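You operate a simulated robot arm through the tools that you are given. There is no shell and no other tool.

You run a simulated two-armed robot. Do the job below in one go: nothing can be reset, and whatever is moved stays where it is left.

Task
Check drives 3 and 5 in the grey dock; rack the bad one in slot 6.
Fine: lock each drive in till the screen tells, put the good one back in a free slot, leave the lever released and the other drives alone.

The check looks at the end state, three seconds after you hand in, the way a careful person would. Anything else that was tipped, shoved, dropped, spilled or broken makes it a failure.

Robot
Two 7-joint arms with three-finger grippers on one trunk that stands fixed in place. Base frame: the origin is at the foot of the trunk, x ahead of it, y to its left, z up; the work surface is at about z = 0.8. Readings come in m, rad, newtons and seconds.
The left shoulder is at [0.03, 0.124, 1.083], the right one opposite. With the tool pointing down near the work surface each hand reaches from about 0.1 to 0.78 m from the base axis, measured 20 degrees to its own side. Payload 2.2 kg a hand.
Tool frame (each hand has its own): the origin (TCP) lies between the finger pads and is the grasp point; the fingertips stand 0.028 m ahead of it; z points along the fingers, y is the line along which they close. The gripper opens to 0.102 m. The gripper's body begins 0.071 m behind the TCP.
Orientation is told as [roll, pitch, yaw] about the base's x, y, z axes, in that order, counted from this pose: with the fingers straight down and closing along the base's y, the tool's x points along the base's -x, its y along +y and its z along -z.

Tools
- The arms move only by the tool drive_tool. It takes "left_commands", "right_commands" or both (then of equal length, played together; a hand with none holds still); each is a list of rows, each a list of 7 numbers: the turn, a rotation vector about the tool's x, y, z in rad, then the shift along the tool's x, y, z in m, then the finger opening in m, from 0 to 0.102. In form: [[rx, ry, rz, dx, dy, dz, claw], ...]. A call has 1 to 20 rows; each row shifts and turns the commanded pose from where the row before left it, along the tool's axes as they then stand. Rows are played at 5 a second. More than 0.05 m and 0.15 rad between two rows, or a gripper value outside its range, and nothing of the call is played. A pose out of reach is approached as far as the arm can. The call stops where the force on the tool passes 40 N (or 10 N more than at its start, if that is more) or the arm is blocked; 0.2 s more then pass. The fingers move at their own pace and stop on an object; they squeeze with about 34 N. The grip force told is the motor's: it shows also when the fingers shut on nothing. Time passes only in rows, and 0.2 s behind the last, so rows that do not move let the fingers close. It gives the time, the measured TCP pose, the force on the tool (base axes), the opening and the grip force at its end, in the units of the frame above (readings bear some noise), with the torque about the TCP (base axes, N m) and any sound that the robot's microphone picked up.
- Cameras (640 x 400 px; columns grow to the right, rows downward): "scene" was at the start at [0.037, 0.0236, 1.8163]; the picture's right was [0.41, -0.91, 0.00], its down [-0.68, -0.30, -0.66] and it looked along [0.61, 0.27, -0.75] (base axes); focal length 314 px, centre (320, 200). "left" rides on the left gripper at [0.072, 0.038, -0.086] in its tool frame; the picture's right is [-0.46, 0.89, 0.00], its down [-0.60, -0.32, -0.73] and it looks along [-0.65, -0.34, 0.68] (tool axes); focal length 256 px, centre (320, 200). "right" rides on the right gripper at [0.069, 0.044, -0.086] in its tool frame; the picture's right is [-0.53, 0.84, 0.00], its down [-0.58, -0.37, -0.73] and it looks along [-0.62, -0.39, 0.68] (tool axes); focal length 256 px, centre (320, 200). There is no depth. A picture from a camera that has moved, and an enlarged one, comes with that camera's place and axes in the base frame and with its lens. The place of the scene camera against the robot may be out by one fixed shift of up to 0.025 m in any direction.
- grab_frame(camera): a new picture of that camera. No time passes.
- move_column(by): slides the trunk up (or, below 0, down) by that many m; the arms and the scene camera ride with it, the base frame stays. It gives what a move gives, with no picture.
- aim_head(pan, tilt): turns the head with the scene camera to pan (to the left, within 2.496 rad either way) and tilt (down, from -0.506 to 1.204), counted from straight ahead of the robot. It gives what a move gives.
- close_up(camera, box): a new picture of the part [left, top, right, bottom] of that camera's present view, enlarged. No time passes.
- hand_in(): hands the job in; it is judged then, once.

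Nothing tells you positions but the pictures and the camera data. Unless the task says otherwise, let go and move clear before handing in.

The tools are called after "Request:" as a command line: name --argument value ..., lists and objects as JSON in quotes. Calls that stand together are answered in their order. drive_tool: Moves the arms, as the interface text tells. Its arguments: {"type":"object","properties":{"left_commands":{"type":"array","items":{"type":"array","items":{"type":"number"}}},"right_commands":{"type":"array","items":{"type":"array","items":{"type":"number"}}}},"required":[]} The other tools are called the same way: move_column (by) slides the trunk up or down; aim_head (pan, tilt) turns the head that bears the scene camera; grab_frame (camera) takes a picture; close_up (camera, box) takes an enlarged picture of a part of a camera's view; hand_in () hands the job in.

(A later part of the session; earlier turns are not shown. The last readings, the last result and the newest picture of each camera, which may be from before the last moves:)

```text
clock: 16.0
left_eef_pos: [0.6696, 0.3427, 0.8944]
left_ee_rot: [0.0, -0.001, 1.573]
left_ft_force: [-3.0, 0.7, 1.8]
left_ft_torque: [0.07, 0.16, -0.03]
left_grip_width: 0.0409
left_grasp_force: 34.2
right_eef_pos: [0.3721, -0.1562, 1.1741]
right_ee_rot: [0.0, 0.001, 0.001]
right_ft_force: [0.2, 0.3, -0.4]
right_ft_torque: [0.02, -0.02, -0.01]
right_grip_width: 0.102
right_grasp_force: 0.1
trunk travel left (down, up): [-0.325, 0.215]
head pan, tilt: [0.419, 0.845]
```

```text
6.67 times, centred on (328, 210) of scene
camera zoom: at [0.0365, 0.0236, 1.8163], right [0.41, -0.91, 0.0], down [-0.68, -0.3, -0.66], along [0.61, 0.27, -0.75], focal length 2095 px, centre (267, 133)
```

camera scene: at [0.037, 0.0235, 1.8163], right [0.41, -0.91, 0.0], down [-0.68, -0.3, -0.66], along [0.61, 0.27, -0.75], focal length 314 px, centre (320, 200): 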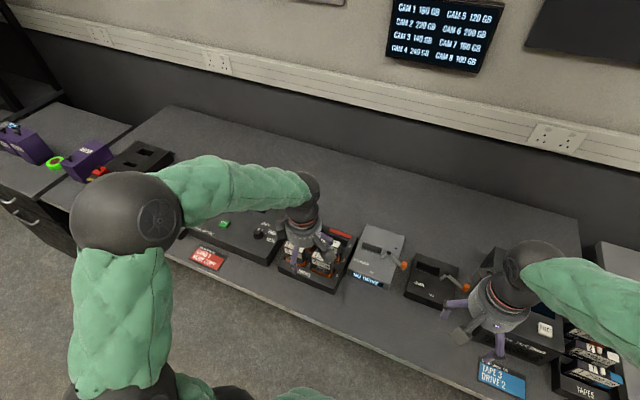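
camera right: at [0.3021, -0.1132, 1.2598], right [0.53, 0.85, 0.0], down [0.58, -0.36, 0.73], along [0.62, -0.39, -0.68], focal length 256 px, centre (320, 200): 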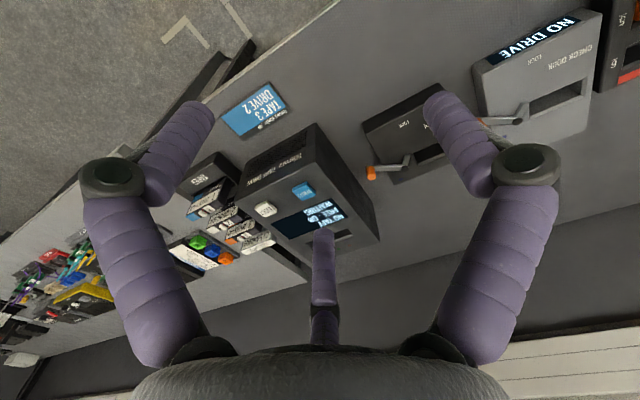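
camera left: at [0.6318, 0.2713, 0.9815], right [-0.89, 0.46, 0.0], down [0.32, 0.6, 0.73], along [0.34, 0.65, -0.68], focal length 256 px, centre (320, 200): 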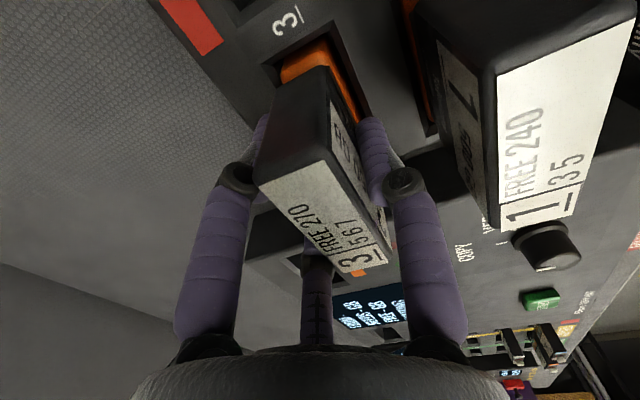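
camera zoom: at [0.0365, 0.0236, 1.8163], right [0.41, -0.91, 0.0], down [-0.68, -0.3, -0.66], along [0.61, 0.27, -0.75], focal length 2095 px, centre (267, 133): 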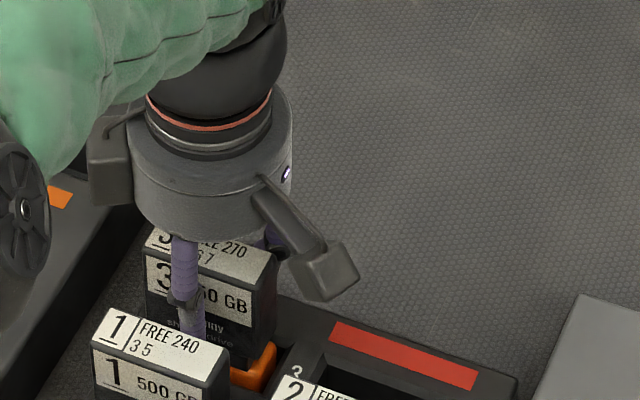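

The grip settled at 0.041 m with 34 N, just as the three-finger geometry predicts. I note the seated pose TCP (0.6696, 0.3427, 0.8944) and lift straight up.

Request:
drive_tool --left_commands '[[0, 0, 0, 0, 0, -0.015, 0.034], [0, 0, 0, 0, 0, -0.02, 0.034], [0, 0, 0, 0, 0, -0.03, 0.034], [0, 0, 0, 0, 0, -0.03, 0.034], [0, 0, 0, 0, 0, -0.03, 0.034], [0, 0, 0, 0, 0, 0, 0.034]]'

Request:
grab_frame --camera "scene"

Request:
close_up --camera "scene" --box '[270, 150, 430, 290]'

Request:
grab_frame --camera "left"

```text
clock: 17.4
left_eef_pos: [0.6715, 0.3444, 1.0195]
left_ee_rot: [0.0, -0.001, 1.57]
left_ft_force: [-0.3, 0.0, -2.7]
left_ft_torque: [0.0, -0.03, 0.01]
left_grip_width: 0.0406
left_grasp_force: 33.6
right_eef_pos: [0.3727, -0.1563, 1.1732]
right_ee_rot: [0.001, 0.001, 0.003]
right_ft_force: [0.8, 0.6, -0.1]
right_ft_torque: [0.0, 0.0, -0.02]
right_grip_width: 0.1019
right_grasp_force: 0.0
trunk travel left (down, up): [-0.325, 0.215]
head pan, tilt: [0.419, 0.845]
```

```text
taken
camera scene: at [0.038, 0.024, 1.8162], right [0.41, -0.91, 0.0], down [-0.68, -0.3, -0.66], along [0.61, 0.27, -0.75], focal length 314 px, centre (320, 200)
```

scene: 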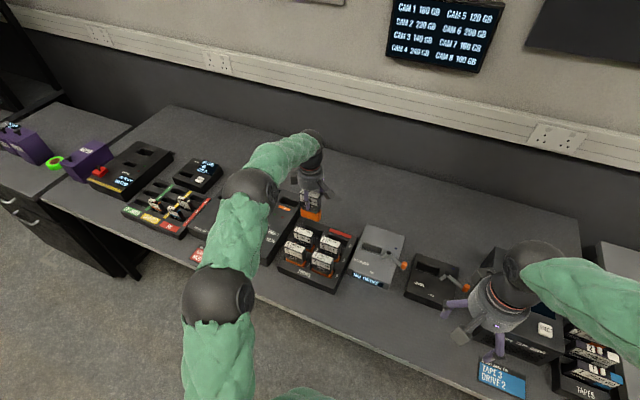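

```text
2.86 times, centred on (350, 220) of scene
camera zoom: at [0.038, 0.024, 1.8162], right [0.41, -0.91, 0.0], down [-0.68, -0.3, -0.66], along [0.61, 0.27, -0.75], focal length 898 px, centre (234, 143)
```

zoom: 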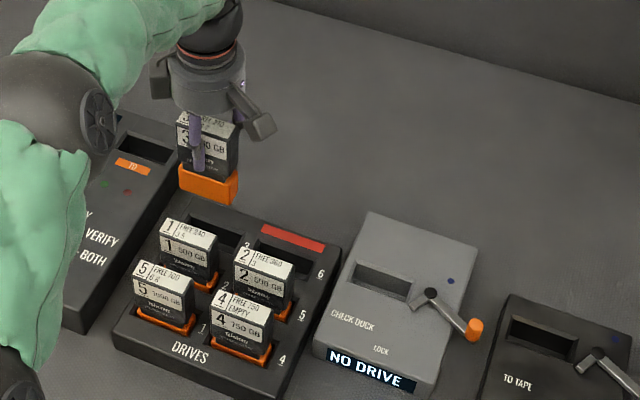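

```text
taken
camera left: at [0.633, 0.2726, 1.1064], right [-0.89, 0.46, 0.0], down [0.32, 0.6, 0.73], along [0.34, 0.65, -0.68], focal length 256 px, centre (320, 200)
```

left: 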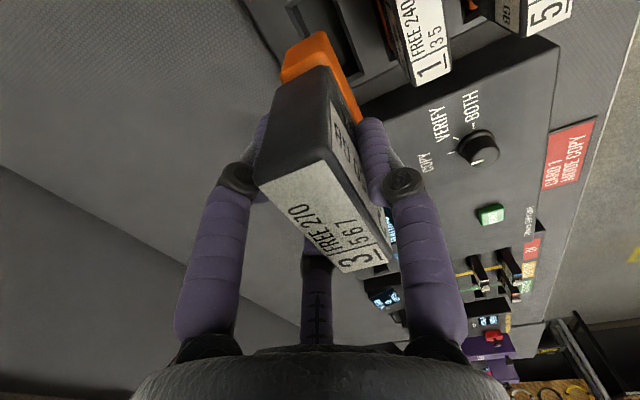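

Drive 3 is free and hangs straight, and the other drives are undisturbed. I take a reference close-up of slot 3 below the lifted drive, to compare later with the dock slot from the same relative pose.

Request:
close_up --camera "left" --box '[220, 0, 412, 120]'

Request:
drive_tool --left_commands '[[0, 0, 0, 0, 0, -0.025, 0.034], [0, 0, 0, 0.03, 0, 0, 0.034], [0, 0, 0, 0.04, -0.005, 0, 0.034], [0, 0, 0, 0.04, -0.005, 0, 0.034], [0, 0, 0, 0.04, -0.005, 0, 0.034], [0, 0, 0, 0.04, -0.005, 0, 0.034], [0, 0, 0, 0.04, -0.002, 0, 0.034], [0, 0, 0, 0, 0, 0, 0.034], [0, 0, 0, 0, 0, 0, 0.034]]'

Request:
grab_frame --camera "left"

Request:
close_up --camera "left" --box '[220, 0, 412, 120]'

Request:
close_up --camera "scene" --box '[290, 170, 430, 290]'

```text
3.33 times, centred on (316, 60) of left
camera zoom: at [0.633, 0.2726, 1.1064], right [-0.89, 0.46, 0.0], down [0.32, 0.6, 0.73], along [0.34, 0.65, -0.68], focal length 853 px, centre (333, 667)
```

zoom: 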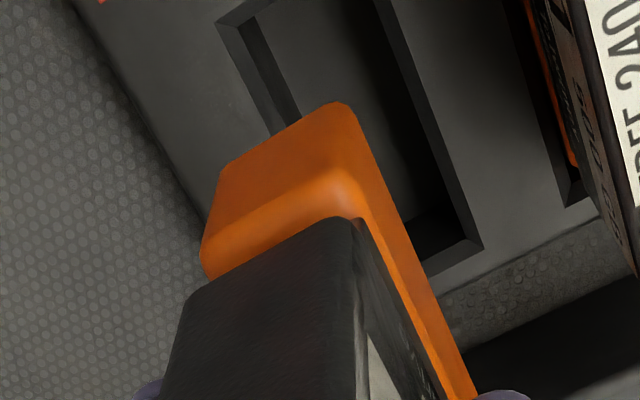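

```text
clock: 19.4
left_eef_pos: [0.6926, 0.1124, 1.0451]
left_ee_rot: [0.0, 0.001, 1.57]
left_ft_force: [-0.9, 0.2, -3.4]
left_ft_torque: [0.02, -0.05, 0.0]
left_grip_width: 0.0405
left_grasp_force: 33.9
right_eef_pos: [0.372, -0.1567, 1.1728]
right_ee_rot: [0.001, -0.002, 0.003]
right_ft_force: [0.0, 0.2, -0.2]
right_ft_torque: [0.03, 0.02, -0.02]
right_grip_width: 0.102
right_grasp_force: 0.0
trunk travel left (down, up): [-0.325, 0.215]
head pan, tilt: [0.419, 0.845]
```

```text
taken
camera left: at [0.6546, 0.041, 1.1314], right [-0.89, 0.46, 0.0], down [0.32, 0.6, 0.73], along [0.34, 0.65, -0.68], focal length 256 px, centre (320, 200)
```

left: 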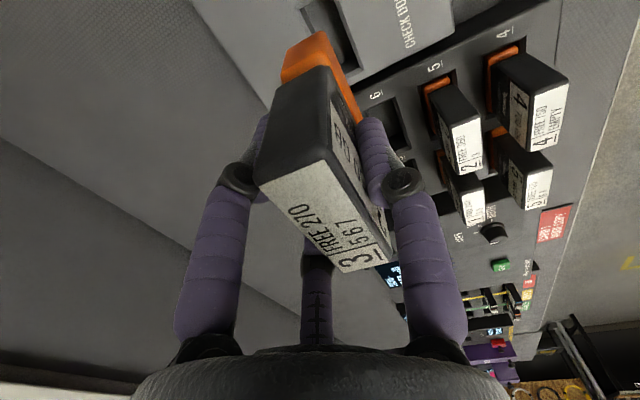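

```text
3.33 times, centred on (316, 60) of left
camera zoom: at [0.6546, 0.041, 1.1314], right [-0.89, 0.46, 0.0], down [0.32, 0.6, 0.73], along [0.34, 0.65, -0.68], focal length 853 px, centre (333, 667)
```

zoom: 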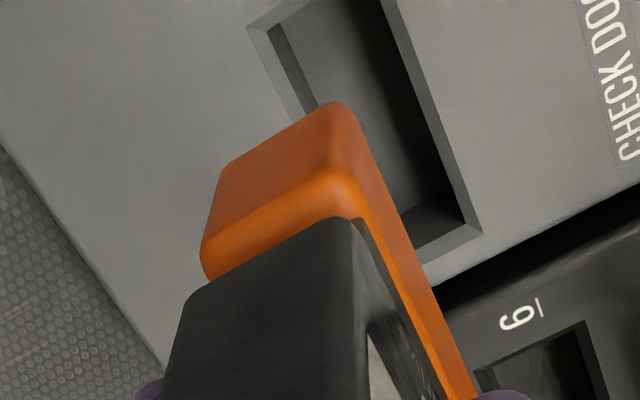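

```text
3.33 times, centred on (360, 230) of scene
camera zoom: at [0.0375, 0.0227, 1.8163], right [0.41, -0.91, 0.0], down [-0.68, -0.3, -0.66], along [0.61, 0.27, -0.75], focal length 1047 px, centre (187, 100)
```

zoom: 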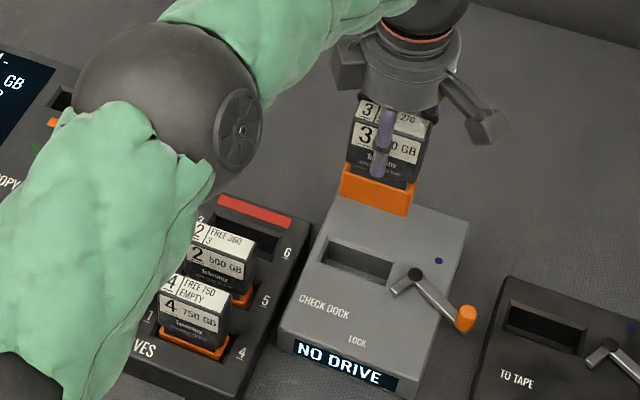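

Comparing the two close-ups puts the dock slot's centre at about (0.680, 0.116), with the dock top near z 0.844, like the rack's. I correct the hand by about (−5, +4) mm, lower part of the way and check again.

Request:
drive_tool --left_commands '[[0, 0, 0, -0.004, 0.005, 0, 0.034], [0, 0, 0, 0, 0, 0.03, 0.034], [0, 0, 0, 0, 0, 0.03, 0.034], [0, 0, 0, 0, 0, 0.01, 0.034], [0, 0, 0, 0, 0, 0, 0.034], [0, 0, 0, 0, 0, 0, 0.034]]'

Request:
close_up --camera "left" --box '[220, 0, 412, 120]'

Request:
close_up --camera "scene" --box '[340, 180, 436, 260]'

```text
clock: 20.8
left_eef_pos: [0.6876, 0.1172, 0.9748]
left_ee_rot: [-0.001, -0.001, 1.57]
left_ft_force: [0.3, -0.8, -2.7]
left_ft_torque: [-0.03, -0.02, -0.01]
left_grip_width: 0.0406
left_grasp_force: 33.6
right_eef_pos: [0.3723, -0.1551, 1.1728]
right_ee_rot: [0.0, 0.0, 0.002]
right_ft_force: [-1.0, 0.1, 0.6]
right_ft_torque: [0.01, -0.01, 0.01]
right_grip_width: 0.1021
right_grasp_force: 0.0
trunk travel left (down, up): [-0.325, 0.215]
head pan, tilt: [0.419, 0.845]
```

```text
3.33 times, centred on (316, 60) of left
camera zoom: at [0.6499, 0.0456, 1.0609], right [-0.89, 0.46, 0.0], down [0.32, 0.6, 0.73], along [0.34, 0.65, -0.68], focal length 853 px, centre (333, 667)
```

zoom: 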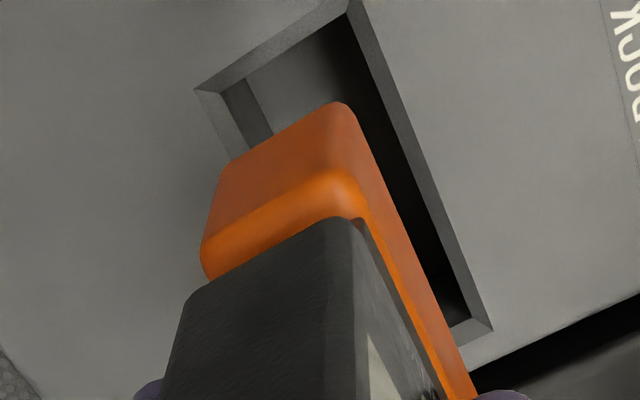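

```text
5.00 times, centred on (388, 220) of scene
camera zoom: at [0.0374, 0.0234, 1.8163], right [0.41, -0.91, 0.0], down [-0.68, -0.3, -0.66], along [0.61, 0.27, -0.75], focal length 1571 px, centre (-20, 100)
```

zoom: 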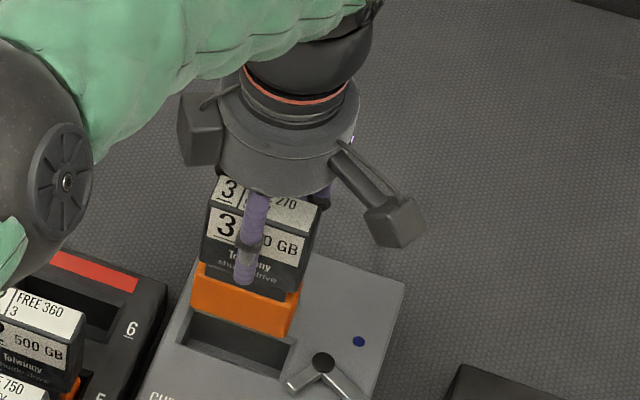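

The slot rim and the orange foot are both in view. I zoom in more from the scene camera to check the sideways alignment before lowering.

Request:
close_up --camera "scene" --box '[360, 225, 408, 255]'

Request:
close_up --camera "left" --box '[260, 20, 388, 100]'

```text
13.33 times, centred on (384, 240) of scene
camera zoom: at [0.0374, 0.0234, 1.8163], right [0.41, -0.91, 0.0], down [-0.68, -0.3, -0.66], along [0.61, 0.27, -0.75], focal length 4190 px, centre (-533, -333)
```

zoom: 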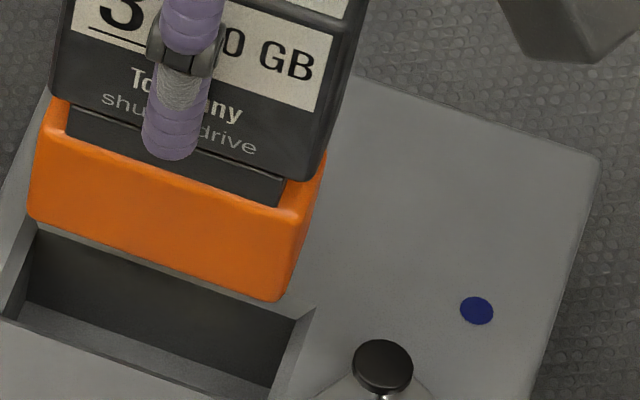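

```text
5.00 times, centred on (324, 60) of left
camera zoom: at [0.6499, 0.0456, 1.0609], right [-0.89, 0.46, 0.0], down [0.32, 0.6, 0.73], along [0.34, 0.65, -0.68], focal length 1280 px, centre (300, 900)
```

zoom: 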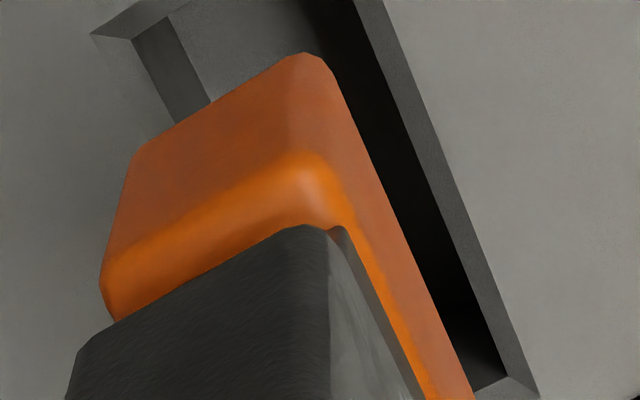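

The two views agree on alignment to within a couple of millimetres. I lower until the foot is just above the rim and look again.

Request:
drive_tool --left_commands '[[0, 0, 0, 0, 0, 0.012, 0.034], [0, 0, 0, 0, 0, 0.012, 0.034], [0, 0, 0, 0, 0, 0.008, 0.034], [0, 0, 0, 0, 0, 0, 0.034], [0, 0, 0, 0, 0, 0, 0.034]]'

Request:
close_up --camera "scene" --box '[352, 225, 416, 265]'

Request:
close_up --camera "left" --box '[240, 10, 400, 110]'

```text
clock: 22.0
left_eef_pos: [0.6883, 0.1173, 0.943]
left_ee_rot: [0.001, -0.001, 1.57]
left_ft_force: [0.2, 0.7, -2.3]
left_ft_torque: [-0.02, -0.03, 0.01]
left_grip_width: 0.0408
left_grasp_force: 34.2
right_eef_pos: [0.3731, -0.1553, 1.1732]
right_ee_rot: [0.001, -0.001, 0.0]
right_ft_force: [0.6, 0.2, -0.4]
right_ft_torque: [0.02, 0.01, -0.03]
right_grip_width: 0.1019
right_grasp_force: 0.1
trunk travel left (down, up): [-0.325, 0.215]
head pan, tilt: [0.419, 0.845]
```

```text
10.00 times, centred on (384, 245) of scene
camera zoom: at [0.0375, 0.0235, 1.8163], right [0.41, -0.91, 0.0], down [-0.68, -0.3, -0.66], along [0.61, 0.27, -0.75], focal length 3142 px, centre (-320, -250)
```

zoom: 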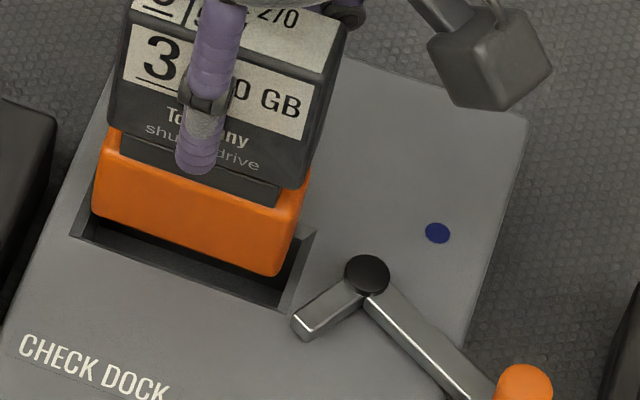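

```text
4.00 times, centred on (320, 60) of left
camera zoom: at [0.6497, 0.0456, 1.0295], right [-0.89, 0.46, 0.0], down [0.32, 0.6, 0.73], along [0.34, 0.65, -0.68], focal length 1024 px, centre (320, 760)
```

zoom: 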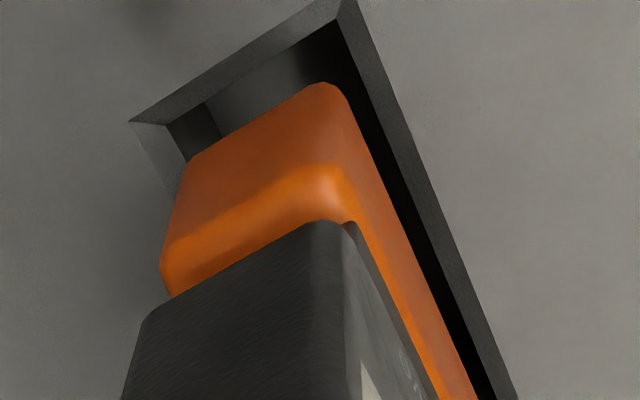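

Now the foot sits centred over the slot in both views. I lower into it in small steps and watch the force.

Request:
drive_tool --left_commands '[[0, 0, 0, 0, 0, 0.007, 0.034], [0, 0, 0, 0, 0, 0.006, 0.034], [0, 0, 0, 0, 0, 0.006, 0.034], [0, 0, 0, 0, 0, 0, 0.034]]'

Request:
close_up --camera "scene" --box '[352, 225, 416, 265]'

Request:
close_up --camera "left" --box '[240, 10, 400, 110]'

```text
clock: 23.0
left_eef_pos: [0.6873, 0.1179, 0.9233]
left_ee_rot: [0.001, 0.001, 1.57]
left_ft_force: [-0.2, 0.5, -3.3]
left_ft_torque: [-0.01, -0.03, 0.0]
left_grip_width: 0.0409
left_grasp_force: 33.9
right_eef_pos: [0.3731, -0.1568, 1.1727]
right_ee_rot: [0.0, 0.001, 0.002]
right_ft_force: [-0.7, 0.0, 0.4]
right_ft_torque: [0.03, 0.02, -0.01]
right_grip_width: 0.1021
right_grasp_force: 0.1
trunk travel left (down, up): [-0.325, 0.215]
head pan, tilt: [0.419, 0.845]
```

```text
10.00 times, centred on (384, 245) of scene
camera zoom: at [0.0372, 0.0235, 1.8163], right [0.41, -0.91, 0.0], down [-0.68, -0.3, -0.66], along [0.61, 0.27, -0.75], focal length 3142 px, centre (-320, -250)
```

zoom: 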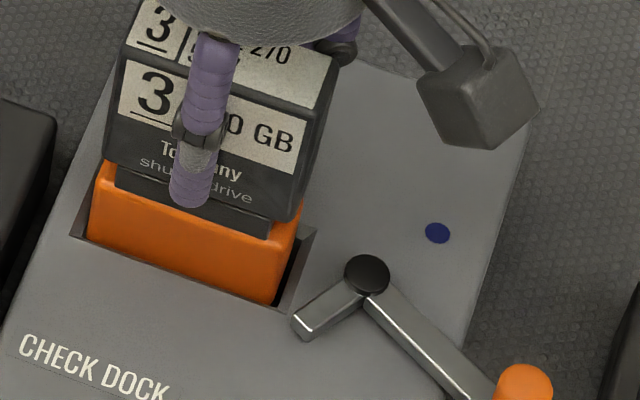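

```text
4.00 times, centred on (320, 60) of left
camera zoom: at [0.6491, 0.0452, 1.0105], right [-0.89, 0.46, 0.0], down [0.32, 0.6, 0.73], along [0.34, 0.65, -0.68], focal length 1024 px, centre (320, 760)
```

zoom: 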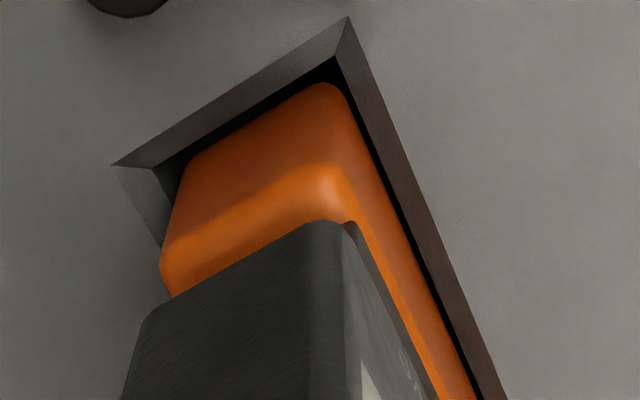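

The foot is in the slot with no contact force; I shift 1.5 mm to the right and lower on toward the seated height.

Request:
drive_tool --left_commands '[[0, 0, 0, 0.0015, 0, 0.006, 0.034], [0, 0, 0, 0, 0, 0.006, 0.034], [0, 0, 0, 0, 0, 0.006, 0.034], [0, 0, 0, 0, 0, 0.005, 0.034], [0, 0, 0, 0, 0, 0.004, 0.034], [0, 0, 0, 0, 0, 0, 0.034]]'

Request:
close_up --camera "scene" --box '[352, 225, 416, 265]'

Request:
close_up --camera "left" --box '[240, 10, 400, 110]'

```text
clock: 24.4
left_eef_pos: [0.6858, 0.1169, 0.8971]
left_ee_rot: [0.0, 0.0, 1.57]
left_ft_force: [0.1, 0.1, -3.5]
left_ft_torque: [0.03, -0.02, 0.02]
left_grip_width: 0.0408
left_grasp_force: 34.5
right_eef_pos: [0.3732, -0.1559, 1.1723]
right_ee_rot: [0.0, -0.001, 0.002]
right_ft_force: [0.3, 0.3, 0.1]
right_ft_torque: [0.03, -0.03, -0.02]
right_grip_width: 0.1019
right_grasp_force: 0.0
trunk travel left (down, up): [-0.325, 0.215]
head pan, tilt: [0.419, 0.845]
```

```text
10.00 times, centred on (384, 245) of scene
camera zoom: at [0.0373, 0.0235, 1.8163], right [0.41, -0.91, 0.0], down [-0.68, -0.3, -0.66], along [0.61, 0.27, -0.75], focal length 3142 px, centre (-320, -250)
```

zoom: 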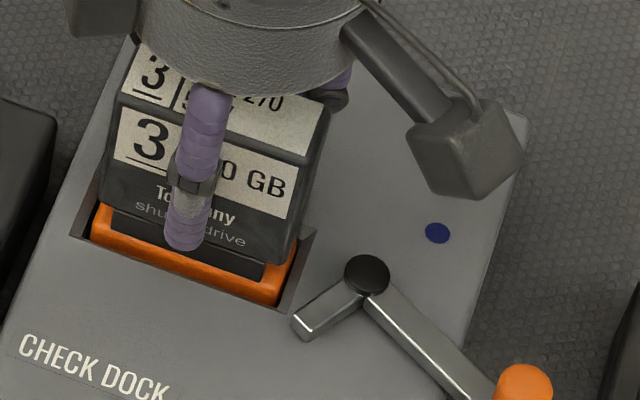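

```text
4.00 times, centred on (320, 60) of left
camera zoom: at [0.6495, 0.0439, 0.9837], right [-0.89, 0.46, 0.0], down [0.32, 0.6, 0.73], along [0.34, 0.65, -0.68], focal length 1024 px, centre (320, 760)
```

zoom: 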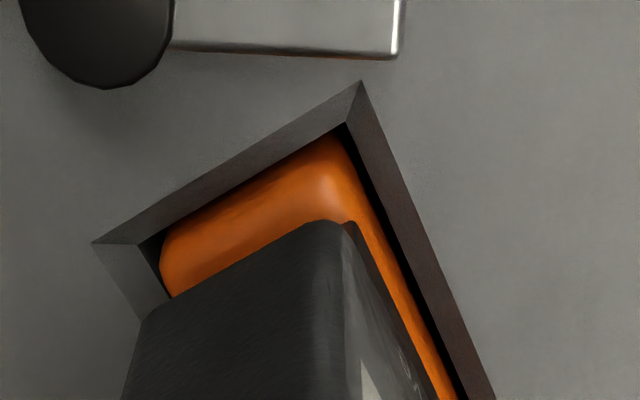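

Still hanging free at TCP z 0.897. I continue down gently until contact with the slot floor shows.

Request:
drive_tool --left_commands '[[0, 0, 0, 0, 0, 0.003, 0.034], [0, 0, 0, 0, 0, 0.003, 0.034], [0, 0, 0, 0, 0, 0, 0.034]]'

```text
clock: 25.2
left_eef_pos: [0.6871, 0.115, 0.8963]
left_ee_rot: [-0.006, -0.001, 1.572]
left_ft_force: [-6.8, -0.3, 26.4]
left_ft_torque: [-0.14, 0.9, -0.04]
left_grip_width: 0.0407
left_grasp_force: 33.5
right_eef_pos: [0.3707, -0.1558, 1.175]
right_ee_rot: [0.002, -0.002, 0.001]
right_ft_force: [0.0, 0.2, 0.9]
right_ft_torque: [-0.02, -0.01, -0.04]
right_grip_width: 0.1021
right_grasp_force: 0.1
trunk travel left (down, up): [-0.325, 0.215]
head pan, tilt: [0.419, 0.845]
```

The drive rests on the slot floor now (26 N upward). I relieve the push, open the fingers gradually and look.

Request:
drive_tool --left_commands '[[0, 0, 0, 0, 0, -0.005, 0.034], [0, 0, 0, 0, 0, 0, 0.046], [0, 0, 0, 0, 0, 0, 0.054], [0, 0, 0, 0, 0, 0, 0.064], [0, 0, 0, 0, 0, 0, 0.074], [0, 0, 0, 0, 0, 0, 0.08]]'

Request:
close_up --camera "scene" --box '[352, 225, 416, 265]'

Request:
grab_frame --camera "left"

```text
clock: 26.6
left_eef_pos: [0.6875, 0.1157, 0.8959]
left_ee_rot: [0.0, -0.001, 1.571]
left_ft_force: [0.4, -0.1, -1.5]
left_ft_torque: [-0.07, 0.0, 0.0]
left_grip_width: 0.0799
left_grasp_force: 0.1
right_eef_pos: [0.3722, -0.1554, 1.1735]
right_ee_rot: [-0.001, -0.001, 0.001]
right_ft_force: [-0.7, -0.1, 0.9]
right_ft_torque: [0.01, -0.01, -0.01]
right_grip_width: 0.1018
right_grasp_force: 0.2
trunk travel left (down, up): [-0.325, 0.215]
head pan, tilt: [0.419, 0.845]
```

```text
10.00 times, centred on (384, 245) of scene
camera zoom: at [0.037, 0.0235, 1.8163], right [0.41, -0.91, 0.0], down [-0.68, -0.3, -0.66], along [0.61, 0.27, -0.75], focal length 3142 px, centre (-320, -250)
```

zoom: 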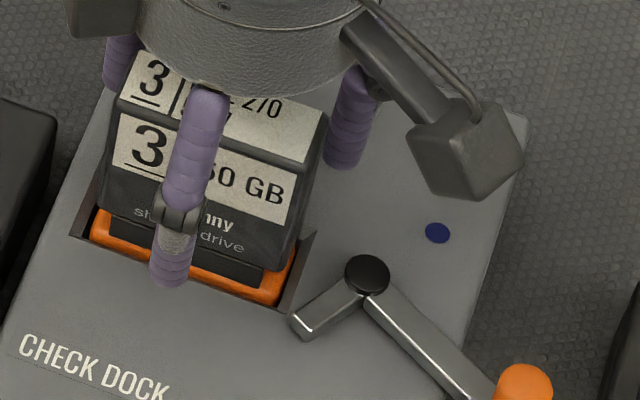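

```text
taken
camera left: at [0.6497, 0.0437, 0.9827], right [-0.89, 0.46, 0.0], down [0.32, 0.6, 0.73], along [0.34, 0.65, -0.68], focal length 256 px, centre (320, 200)
```

left: 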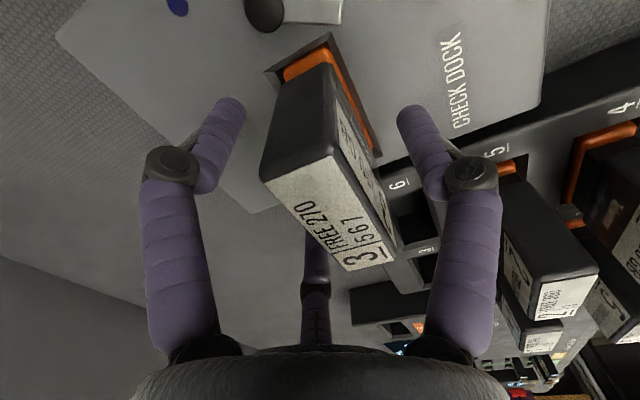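

Drive 3 stands in the dock, freed. I raise the left hand straight up and take it aside to the left, and bring the right hand nearer to look at the lever knob.

Request:
drive_tool --left_commands '[[0, 0, 0, 0, 0, -0.02, 0.08], [0, 0, 0, 0, 0, -0.03, 0.08], [0, 0, 0, 0, 0, -0.04, 0.08], [0, 0, 0, 0, 0, -0.04, 0.08], [0, 0, 0, -0.04, 0.01, 0, 0.08], [0, 0, 0, -0.045, 0.01, 0, 0.08], [0, 0, 0, -0.045, 0.01, 0, 0.08], [0, 0, 0, -0.045, 0.01, 0, 0.08], [0, 0, 0, -0.045, 0.01, 0, 0.08], [0, 0, 0, 0, 0, 0, 0.08]]' --right_commands '[[0, 0, 0, 0, 0, 0, 0.102], [0, 0, 0, 0, 0, 0, 0.102], [0, 0, 0, 0, 0, 0, 0.102], [0, 0, 0, 0, 0, 0, 0.102], [0, 0, 0, 0, 0, 0, 0.102], [0, 0, 0, -0.037, 0.024, 0.03, 0.102], [0, 0, 0, -0.037, 0.024, 0.03, 0.102], [0, 0, 0, -0.037, 0.024, 0.03, 0.102], [0, 0, 0, -0.037, 0.024, 0.03, 0.102], [0, 0, 0, 0, 0, 0, 0.102]]'

Request:
grab_frame --camera "right"

Request:
grab_frame --camera "scene"

Request:
close_up --camera "scene" --box '[340, 210, 436, 290]'

```text
refused: row 6 steps farther than a row can; nothing moved
```

```text
taken
camera right: at [0.3034, -0.1125, 1.26], right [0.53, 0.85, 0.0], down [0.58, -0.36, 0.73], along [0.62, -0.39, -0.68], focal length 256 px, centre (320, 200)
```

right: 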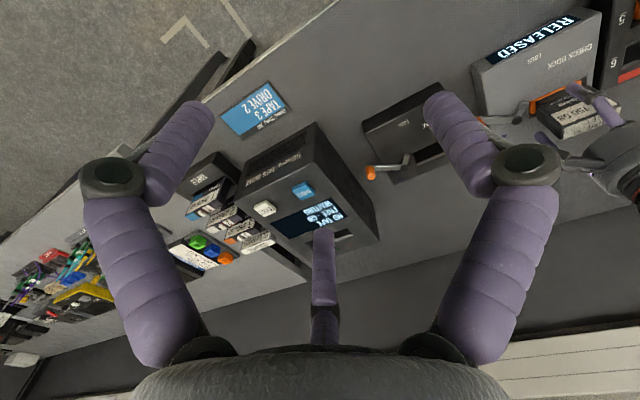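

```text
taken
camera scene: at [0.037, 0.0235, 1.8163], right [0.41, -0.91, 0.0], down [-0.68, -0.3, -0.66], along [0.61, 0.27, -0.75], focal length 314 px, centre (320, 200)
```

scene: 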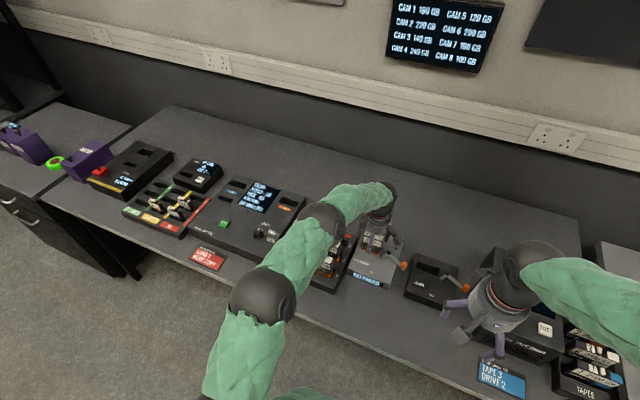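

```text
5.00 times, centred on (388, 250) of scene
camera zoom: at [0.037, 0.0235, 1.8163], right [0.41, -0.91, 0.0], down [-0.68, -0.3, -0.66], along [0.61, 0.27, -0.75], focal length 1571 px, centre (-20, -50)
```

zoom: 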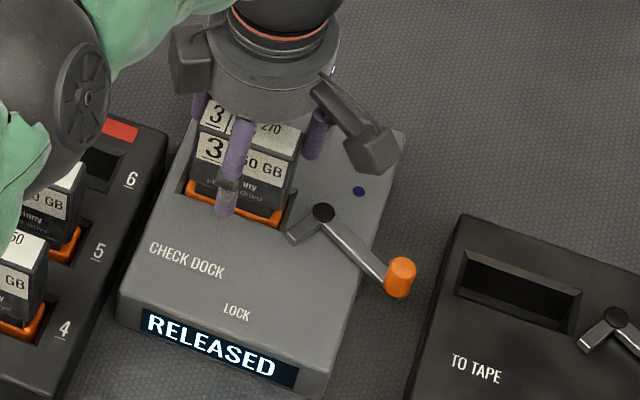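

The screen reads "RELEASED": the drive is detected and the lever is open. One row was a touch too long, so I resend with smaller steps.

Request:
drive_tool --left_commands '[[0, 0, 0, 0, 0, -0.02, 0.08], [0, 0, 0, 0, 0, -0.03, 0.08], [0, 0, 0, 0, 0, -0.04, 0.08], [0, 0, 0, 0, 0, -0.04, 0.08], [0, 0, 0, -0.04, 0.01, 0, 0.08], [0, 0, 0, -0.045, 0.01, 0, 0.08], [0, 0, 0, -0.045, 0.01, 0, 0.08], [0, 0, 0, -0.045, 0.01, 0, 0.08], [0, 0, 0, -0.045, 0.01, 0, 0.08], [0, 0, 0, 0, 0, 0, 0.08]]' --right_commands '[[0, 0, 0, 0, 0, 0, 0.102], [0, 0, 0, 0, 0, 0, 0.102], [0, 0, 0, 0, 0, 0, 0.102], [0, 0, 0, 0, 0, 0, 0.102], [0, 0, 0, -0.028, 0.018, 0.024, 0.102], [0, 0, 0, -0.03, 0.018, 0.024, 0.102], [0, 0, 0, -0.03, 0.018, 0.024, 0.102], [0, 0, 0, -0.03, 0.018, 0.024, 0.102], [0, 0, 0, -0.03, 0.018, 0.024, 0.102], [0, 0, 0, 0, 0, 0, 0.102]]'

Request:
grab_frame --camera "right"

Request:
close_up --camera "scene" --box '[340, 210, 436, 290]'

```text
clock: 28.8
left_eef_pos: [0.6355, 0.3359, 1.0268]
left_ee_rot: [0.0, 0.001, 1.569]
left_ft_force: [0.5, 0.4, 0.6]
left_ft_torque: [0.03, -0.01, -0.02]
left_grip_width: 0.0801
left_grasp_force: 0.1
right_eef_pos: [0.5204, -0.0673, 1.0536]
right_ee_rot: [0.001, -0.001, 0.002]
right_ft_force: [-0.5, -0.4, -0.4]
right_ft_torque: [0.04, -0.04, -0.01]
right_grip_width: 0.1019
right_grasp_force: 0.0
trunk travel left (down, up): [-0.325, 0.215]
head pan, tilt: [0.419, 0.845]
```

```text
taken
camera right: at [0.4508, -0.0228, 1.1409], right [0.53, 0.85, 0.0], down [0.58, -0.36, 0.73], along [0.62, -0.39, -0.68], focal length 256 px, centre (320, 200)
```

right: 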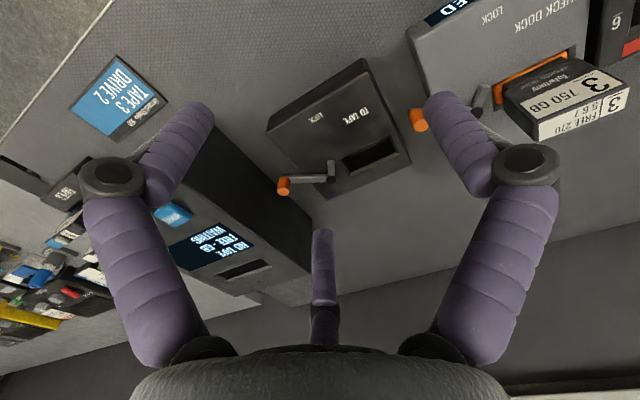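

```text
5.00 times, centred on (388, 250) of scene
camera zoom: at [0.0361, 0.022, 1.8164], right [0.41, -0.91, 0.0], down [-0.68, -0.3, -0.66], along [0.61, 0.27, -0.75], focal length 1571 px, centre (-20, -50)
```

zoom: 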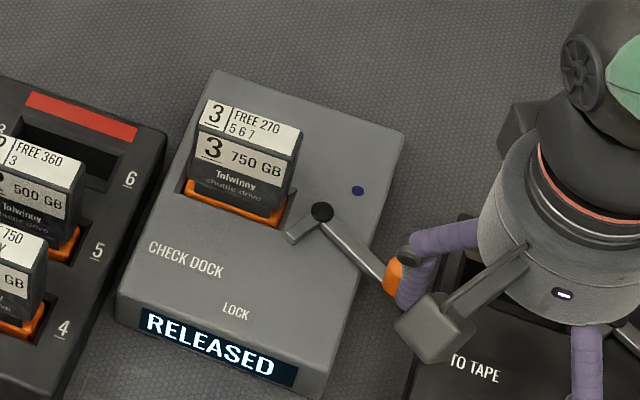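

The knob sits near (0.646, −0.011). I shift the right hand a little to see it free of the finger and triangulate its height and the pivot.

Request:
drive_tool --right_commands '[[0, 0, 0, 0, 0.03, 0, 0.102], [0, 0, 0, 0, 0.03, 0, 0.102], [0, 0, 0, 0, 0, 0, 0.102]]'

Request:
close_up --camera "right" --box '[330, 70, 458, 150]'

Request:
drive_tool --right_commands '[[0, 0, 0, 0, 0.03, 0.03, 0.102], [0, 0, 0, 0, 0.03, 0.02, 0.102], [0, 0, 0, 0, 0, 0, 0.102]]'

Request:
grab_frame --camera "right"

Request:
close_up --camera "right" --box '[270, 80, 430, 180]'

```text
clock: 29.6
left_eef_pos: [0.6378, 0.3358, 1.0272]
left_ee_rot: [0.0, 0.0, 1.572]
left_ft_force: [0.2, -0.3, 0.5]
left_ft_torque: [0.01, 0.01, 0.01]
left_grip_width: 0.08
left_grasp_force: 0.1
right_eef_pos: [0.5205, -0.0053, 1.0528]
right_ee_rot: [0.001, 0.0, 0.0]
right_ft_force: [-0.5, 0.3, -1.2]
right_ft_torque: [0.05, 0.01, -0.01]
right_grip_width: 0.1021
right_grasp_force: 0.0
trunk travel left (down, up): [-0.325, 0.215]
head pan, tilt: [0.419, 0.845]
```

```text
5.00 times, centred on (394, 110) of right
camera zoom: at [0.451, 0.0389, 1.1405], right [0.53, 0.85, 0.0], down [0.58, -0.36, 0.73], along [0.62, -0.39, -0.68], focal length 1280 px, centre (-50, 650)
```

zoom: 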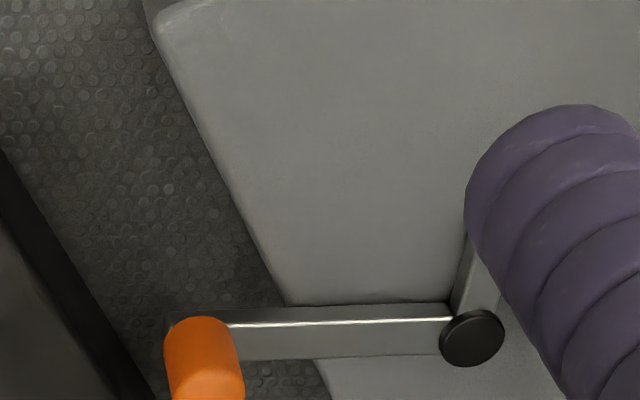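

```text
clock: 30.4
left_eef_pos: [0.6378, 0.3364, 1.0251]
left_ee_rot: [0.0, -0.001, 1.571]
left_ft_force: [-0.3, 0.0, 0.0]
left_ft_torque: [0.02, -0.01, 0.01]
left_grip_width: 0.08
left_grasp_force: 0.0
right_eef_pos: [0.5197, 0.055, 1.0018]
right_ee_rot: [0.002, 0.0, 0.0]
right_ft_force: [0.6, -0.6, 0.6]
right_ft_torque: [0.01, -0.03, -0.01]
right_grip_width: 0.102
right_grasp_force: 0.1
trunk travel left (down, up): [-0.325, 0.215]
head pan, tilt: [0.419, 0.845]
```

```text
taken
camera right: at [0.4514, 0.0989, 1.0899], right [0.53, 0.85, 0.0], down [0.58, -0.36, 0.73], along [0.62, -0.39, -0.68], focal length 256 px, centre (320, 200)
```

right: 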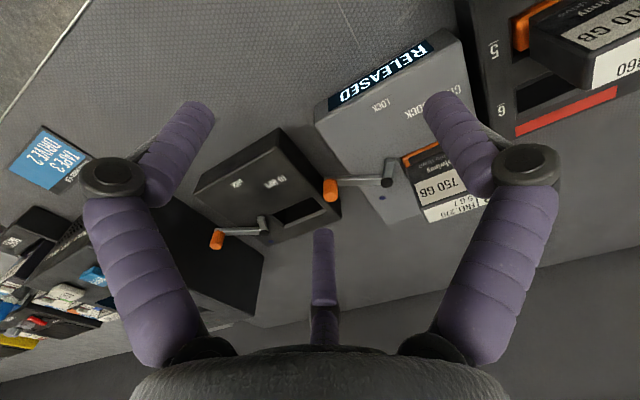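

```text
4.00 times, centred on (350, 130) of right
camera zoom: at [0.4514, 0.0989, 1.0899], right [0.53, 0.85, 0.0], down [0.58, -0.36, 0.73], along [0.62, -0.39, -0.68], focal length 1024 px, centre (200, 480)
```

zoom: 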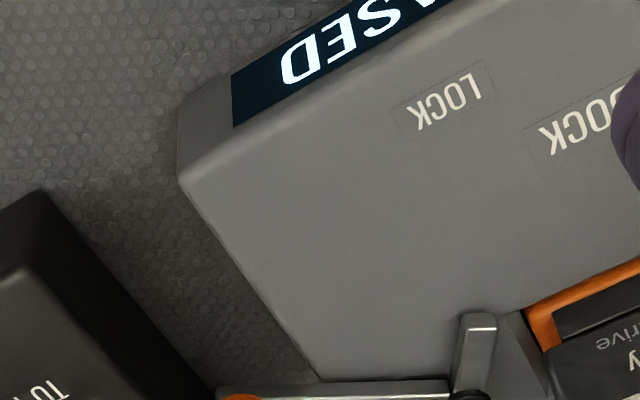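

Request:
close_up --camera "right" --box '[300, 150, 428, 230]'

Request:
close_up --camera "scene" --box '[370, 235, 434, 275]'

```text
5.00 times, centred on (364, 190) of right
camera zoom: at [0.4514, 0.0989, 1.0899], right [0.53, 0.85, 0.0], down [0.58, -0.36, 0.73], along [0.62, -0.39, -0.68], focal length 1280 px, centre (100, 250)
```

zoom: 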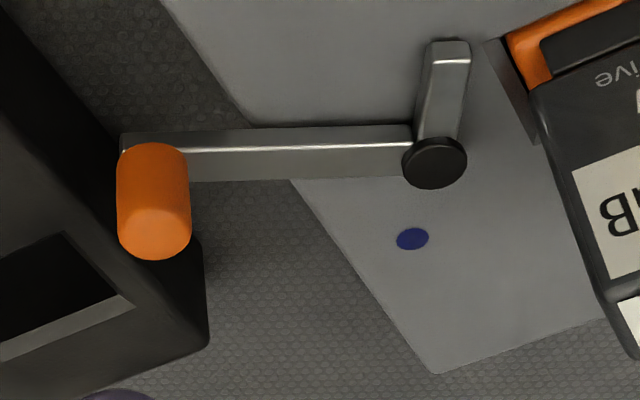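

```text
10.00 times, centred on (402, 255) of scene
camera zoom: at [0.037, 0.023, 1.8163], right [0.41, -0.91, 0.0], down [-0.68, -0.3, -0.66], along [0.61, 0.27, -0.75], focal length 3142 px, centre (-500, -350)
```

zoom: 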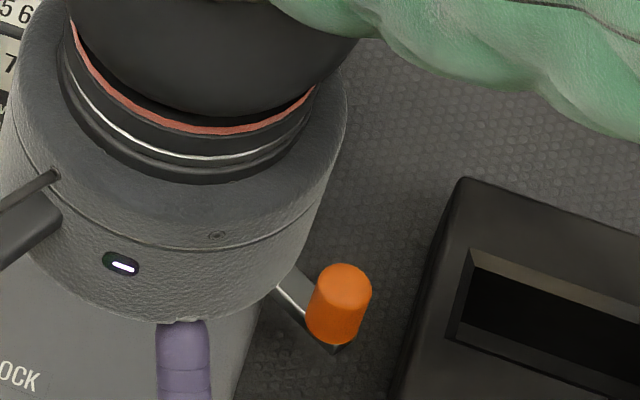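

The pivot lies near (0.679, 0.052) and the knob near (0.650, −0.011), its top at z ≈ 0.875, with a radius of about 0.069. I move the right hand above the knob, still open, and check.

Request:
drive_tool --right_commands '[[0, 0, 0, -0.0325, -0.0165, 0, 0.102], [0, 0, 0, -0.0325, -0.0165, 0, 0.102], [0, 0, 0, -0.0325, -0.0165, 0, 0.102], [0, 0, 0, -0.0325, -0.0165, 0, 0.102], [0, 0, 0, 0, 0, 0.02, 0.07], [0, 0, 0, 0, 0, 0.02, 0.07], [0, 0, 0, 0, 0, 0.02, 0.07], [0, 0, 0, 0, 0, 0, 0.07], [0, 0, 0, 0, 0, 0, 0.07]]'

Request:
grab_frame --camera "right"

Request:
close_up --camera "right" --box '[240, 60, 400, 160]'

Request:
close_up --camera "scene" --box '[360, 220, 440, 280]'

```text
clock: 32.4
left_eef_pos: [0.6375, 0.3364, 1.0256]
left_ee_rot: [-0.001, 0.001, 1.571]
left_ft_force: [1.2, 0.1, 0.6]
left_ft_torque: [0.0, -0.04, -0.01]
left_grip_width: 0.08
left_grasp_force: 0.2
right_eef_pos: [0.6498, -0.0093, 0.9424]
right_ee_rot: [0.0, 0.0, 0.002]
right_ft_force: [-0.3, -0.5, 0.2]
right_ft_torque: [0.01, 0.02, -0.04]
right_grip_width: 0.0697
right_grasp_force: 0.1
trunk travel left (down, up): [-0.325, 0.215]
head pan, tilt: [0.419, 0.845]
```

```text
taken
camera right: at [0.5815, 0.0334, 1.0294], right [0.53, 0.85, 0.0], down [0.58, -0.36, 0.73], along [0.62, -0.39, -0.68], focal length 256 px, centre (320, 200)
```

right: 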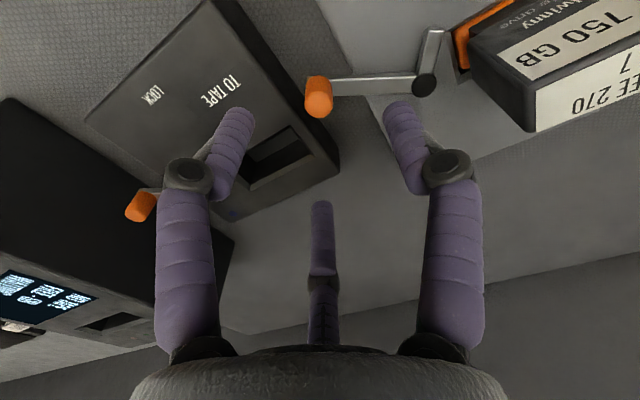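

```text
4.00 times, centred on (320, 110) of right
camera zoom: at [0.5815, 0.0334, 1.0294], right [0.53, 0.85, 0.0], down [0.58, -0.36, 0.73], along [0.62, -0.39, -0.68], focal length 1024 px, centre (320, 560)
```

zoom: 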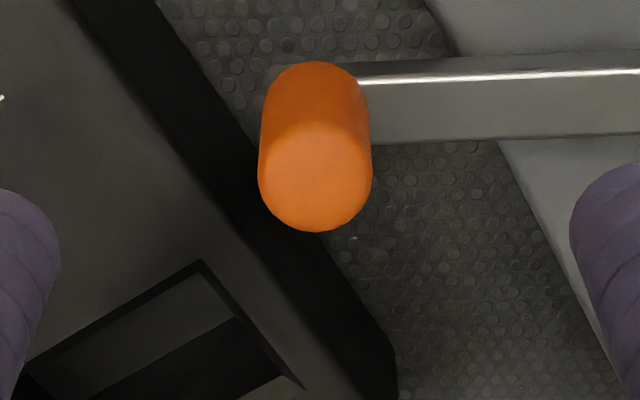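

```text
6.67 times, centred on (400, 250) of scene
camera zoom: at [0.0373, 0.0237, 1.8163], right [0.41, -0.91, 0.0], down [-0.68, -0.3, -0.66], along [0.61, 0.27, -0.75], focal length 2095 px, centre (-213, -133)
```

zoom: 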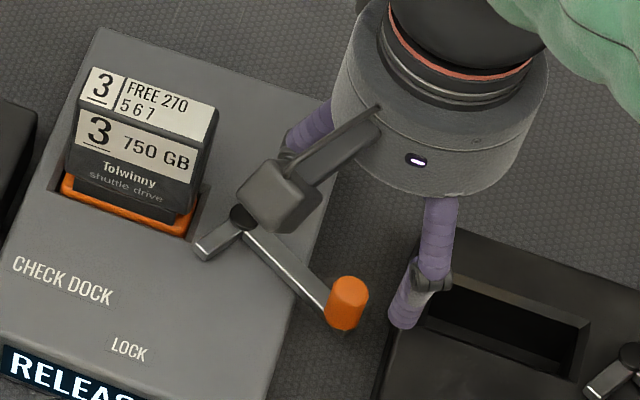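

The knob is centred under the right hand to within 2–3 mm. I narrow to 0.045, descend with the tips staying just above the lever arm, then close loosely around the knob.

Request:
drive_tool --right_commands '[[0, 0, 0, 0.0015, 0, 0, 0.045], [0, 0, 0, 0, 0, 0.02, 0.045], [0, 0, 0, 0, 0, 0.02, 0.045], [0, 0, 0, 0, 0, 0.012, 0.045], [0, 0, 0, 0, 0, 0, 0.045]]'

Request:
close_up --camera "right" --box '[220, 60, 412, 180]'

Request:
close_up --camera "scene" --box '[360, 220, 440, 280]'

```text
clock: 33.6
left_eef_pos: [0.6384, 0.3352, 1.0269]
left_ee_rot: [0.001, -0.001, 1.571]
left_ft_force: [0.3, 0.9, 0.2]
left_ft_torque: [-0.05, -0.01, -0.05]
left_grip_width: 0.0801
left_grasp_force: 0.1
right_eef_pos: [0.6494, -0.0115, 0.8907]
right_ee_rot: [-0.001, 0.0, -0.001]
right_ft_force: [-0.8, -0.9, -0.2]
right_ft_torque: [0.03, -0.02, 0.01]
right_grip_width: 0.0446
right_grasp_force: 0.2
trunk travel left (down, up): [-0.325, 0.215]
head pan, tilt: [0.419, 0.845]
```

```text
3.33 times, centred on (316, 120) of right
camera zoom: at [0.5797, 0.0329, 0.9782], right [0.53, 0.85, 0.0], down [0.58, -0.36, 0.73], along [0.62, -0.39, -0.68], focal length 853 px, centre (333, 467)
```

zoom: 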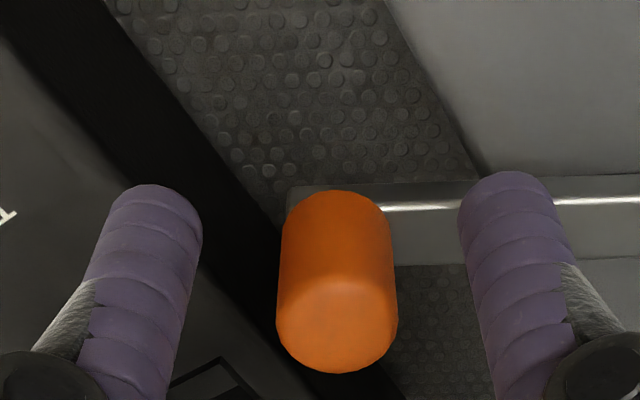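

```text
6.67 times, centred on (400, 250) of scene
camera zoom: at [0.0369, 0.0236, 1.8163], right [0.41, -0.91, 0.0], down [-0.68, -0.3, -0.66], along [0.61, 0.27, -0.75], focal length 2095 px, centre (-213, -133)
```

zoom: 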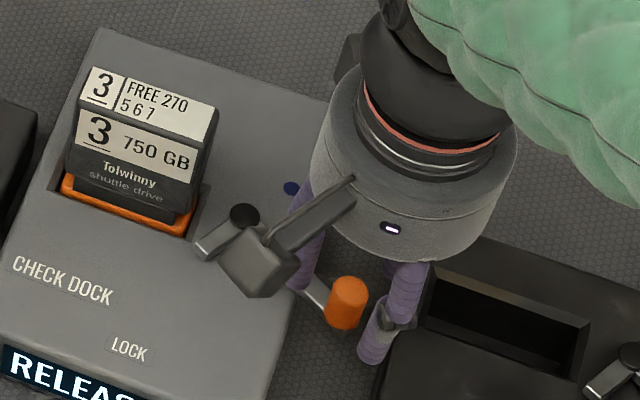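

The knob is between the fingers. I close to a loose cage (0.027) and start the first part of the arc toward LOCK.

Request:
drive_tool --right_commands '[[0, 0, 0, 0.0018, 0.002, 0, 0.036], [0, 0, 0, 0, 0, 0, 0.027], [0, 0, 0, 0, 0, 0, 0.027]]'

Request:
close_up --camera "right" --box '[220, 60, 412, 180]'

Request:
close_up --camera "scene" --box '[360, 220, 440, 280]'

```text
clock: 34.4
left_eef_pos: [0.6387, 0.3359, 1.0258]
left_ee_rot: [0.001, 0.0, 1.57]
left_ft_force: [0.1, -0.2, 0.1]
left_ft_torque: [0.02, 0.03, 0.02]
left_grip_width: 0.0799
left_grasp_force: 0.0
right_eef_pos: [0.6458, -0.0086, 0.8917]
right_ee_rot: [0.0, 0.001, 0.002]
right_ft_force: [0.4, 0.3, 0.4]
right_ft_torque: [0.0, 0.0, 0.0]
right_grip_width: 0.027
right_grasp_force: 0.1
trunk travel left (down, up): [-0.325, 0.215]
head pan, tilt: [0.419, 0.845]
```

```text
3.33 times, centred on (316, 120) of right
camera zoom: at [0.5777, 0.0351, 0.9783], right [0.53, 0.85, 0.0], down [0.58, -0.36, 0.73], along [0.62, -0.39, -0.68], focal length 853 px, centre (333, 467)
```

zoom: 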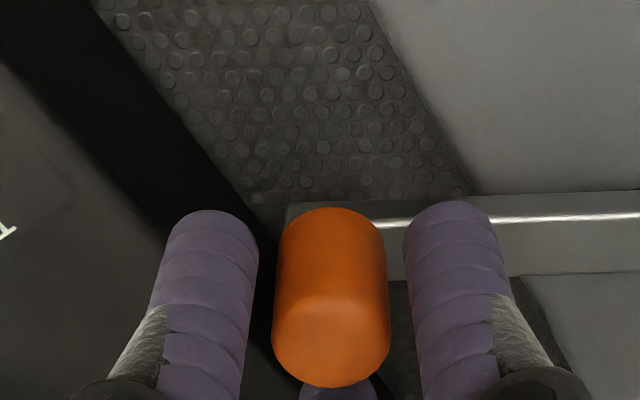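

```text
6.67 times, centred on (400, 250) of scene
camera zoom: at [0.0371, 0.0237, 1.8163], right [0.41, -0.91, 0.0], down [-0.68, -0.3, -0.66], along [0.61, 0.27, -0.75], focal length 2095 px, centre (-213, -133)
```

zoom: 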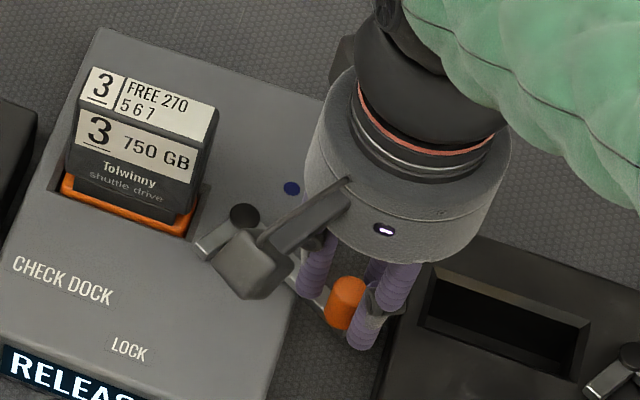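

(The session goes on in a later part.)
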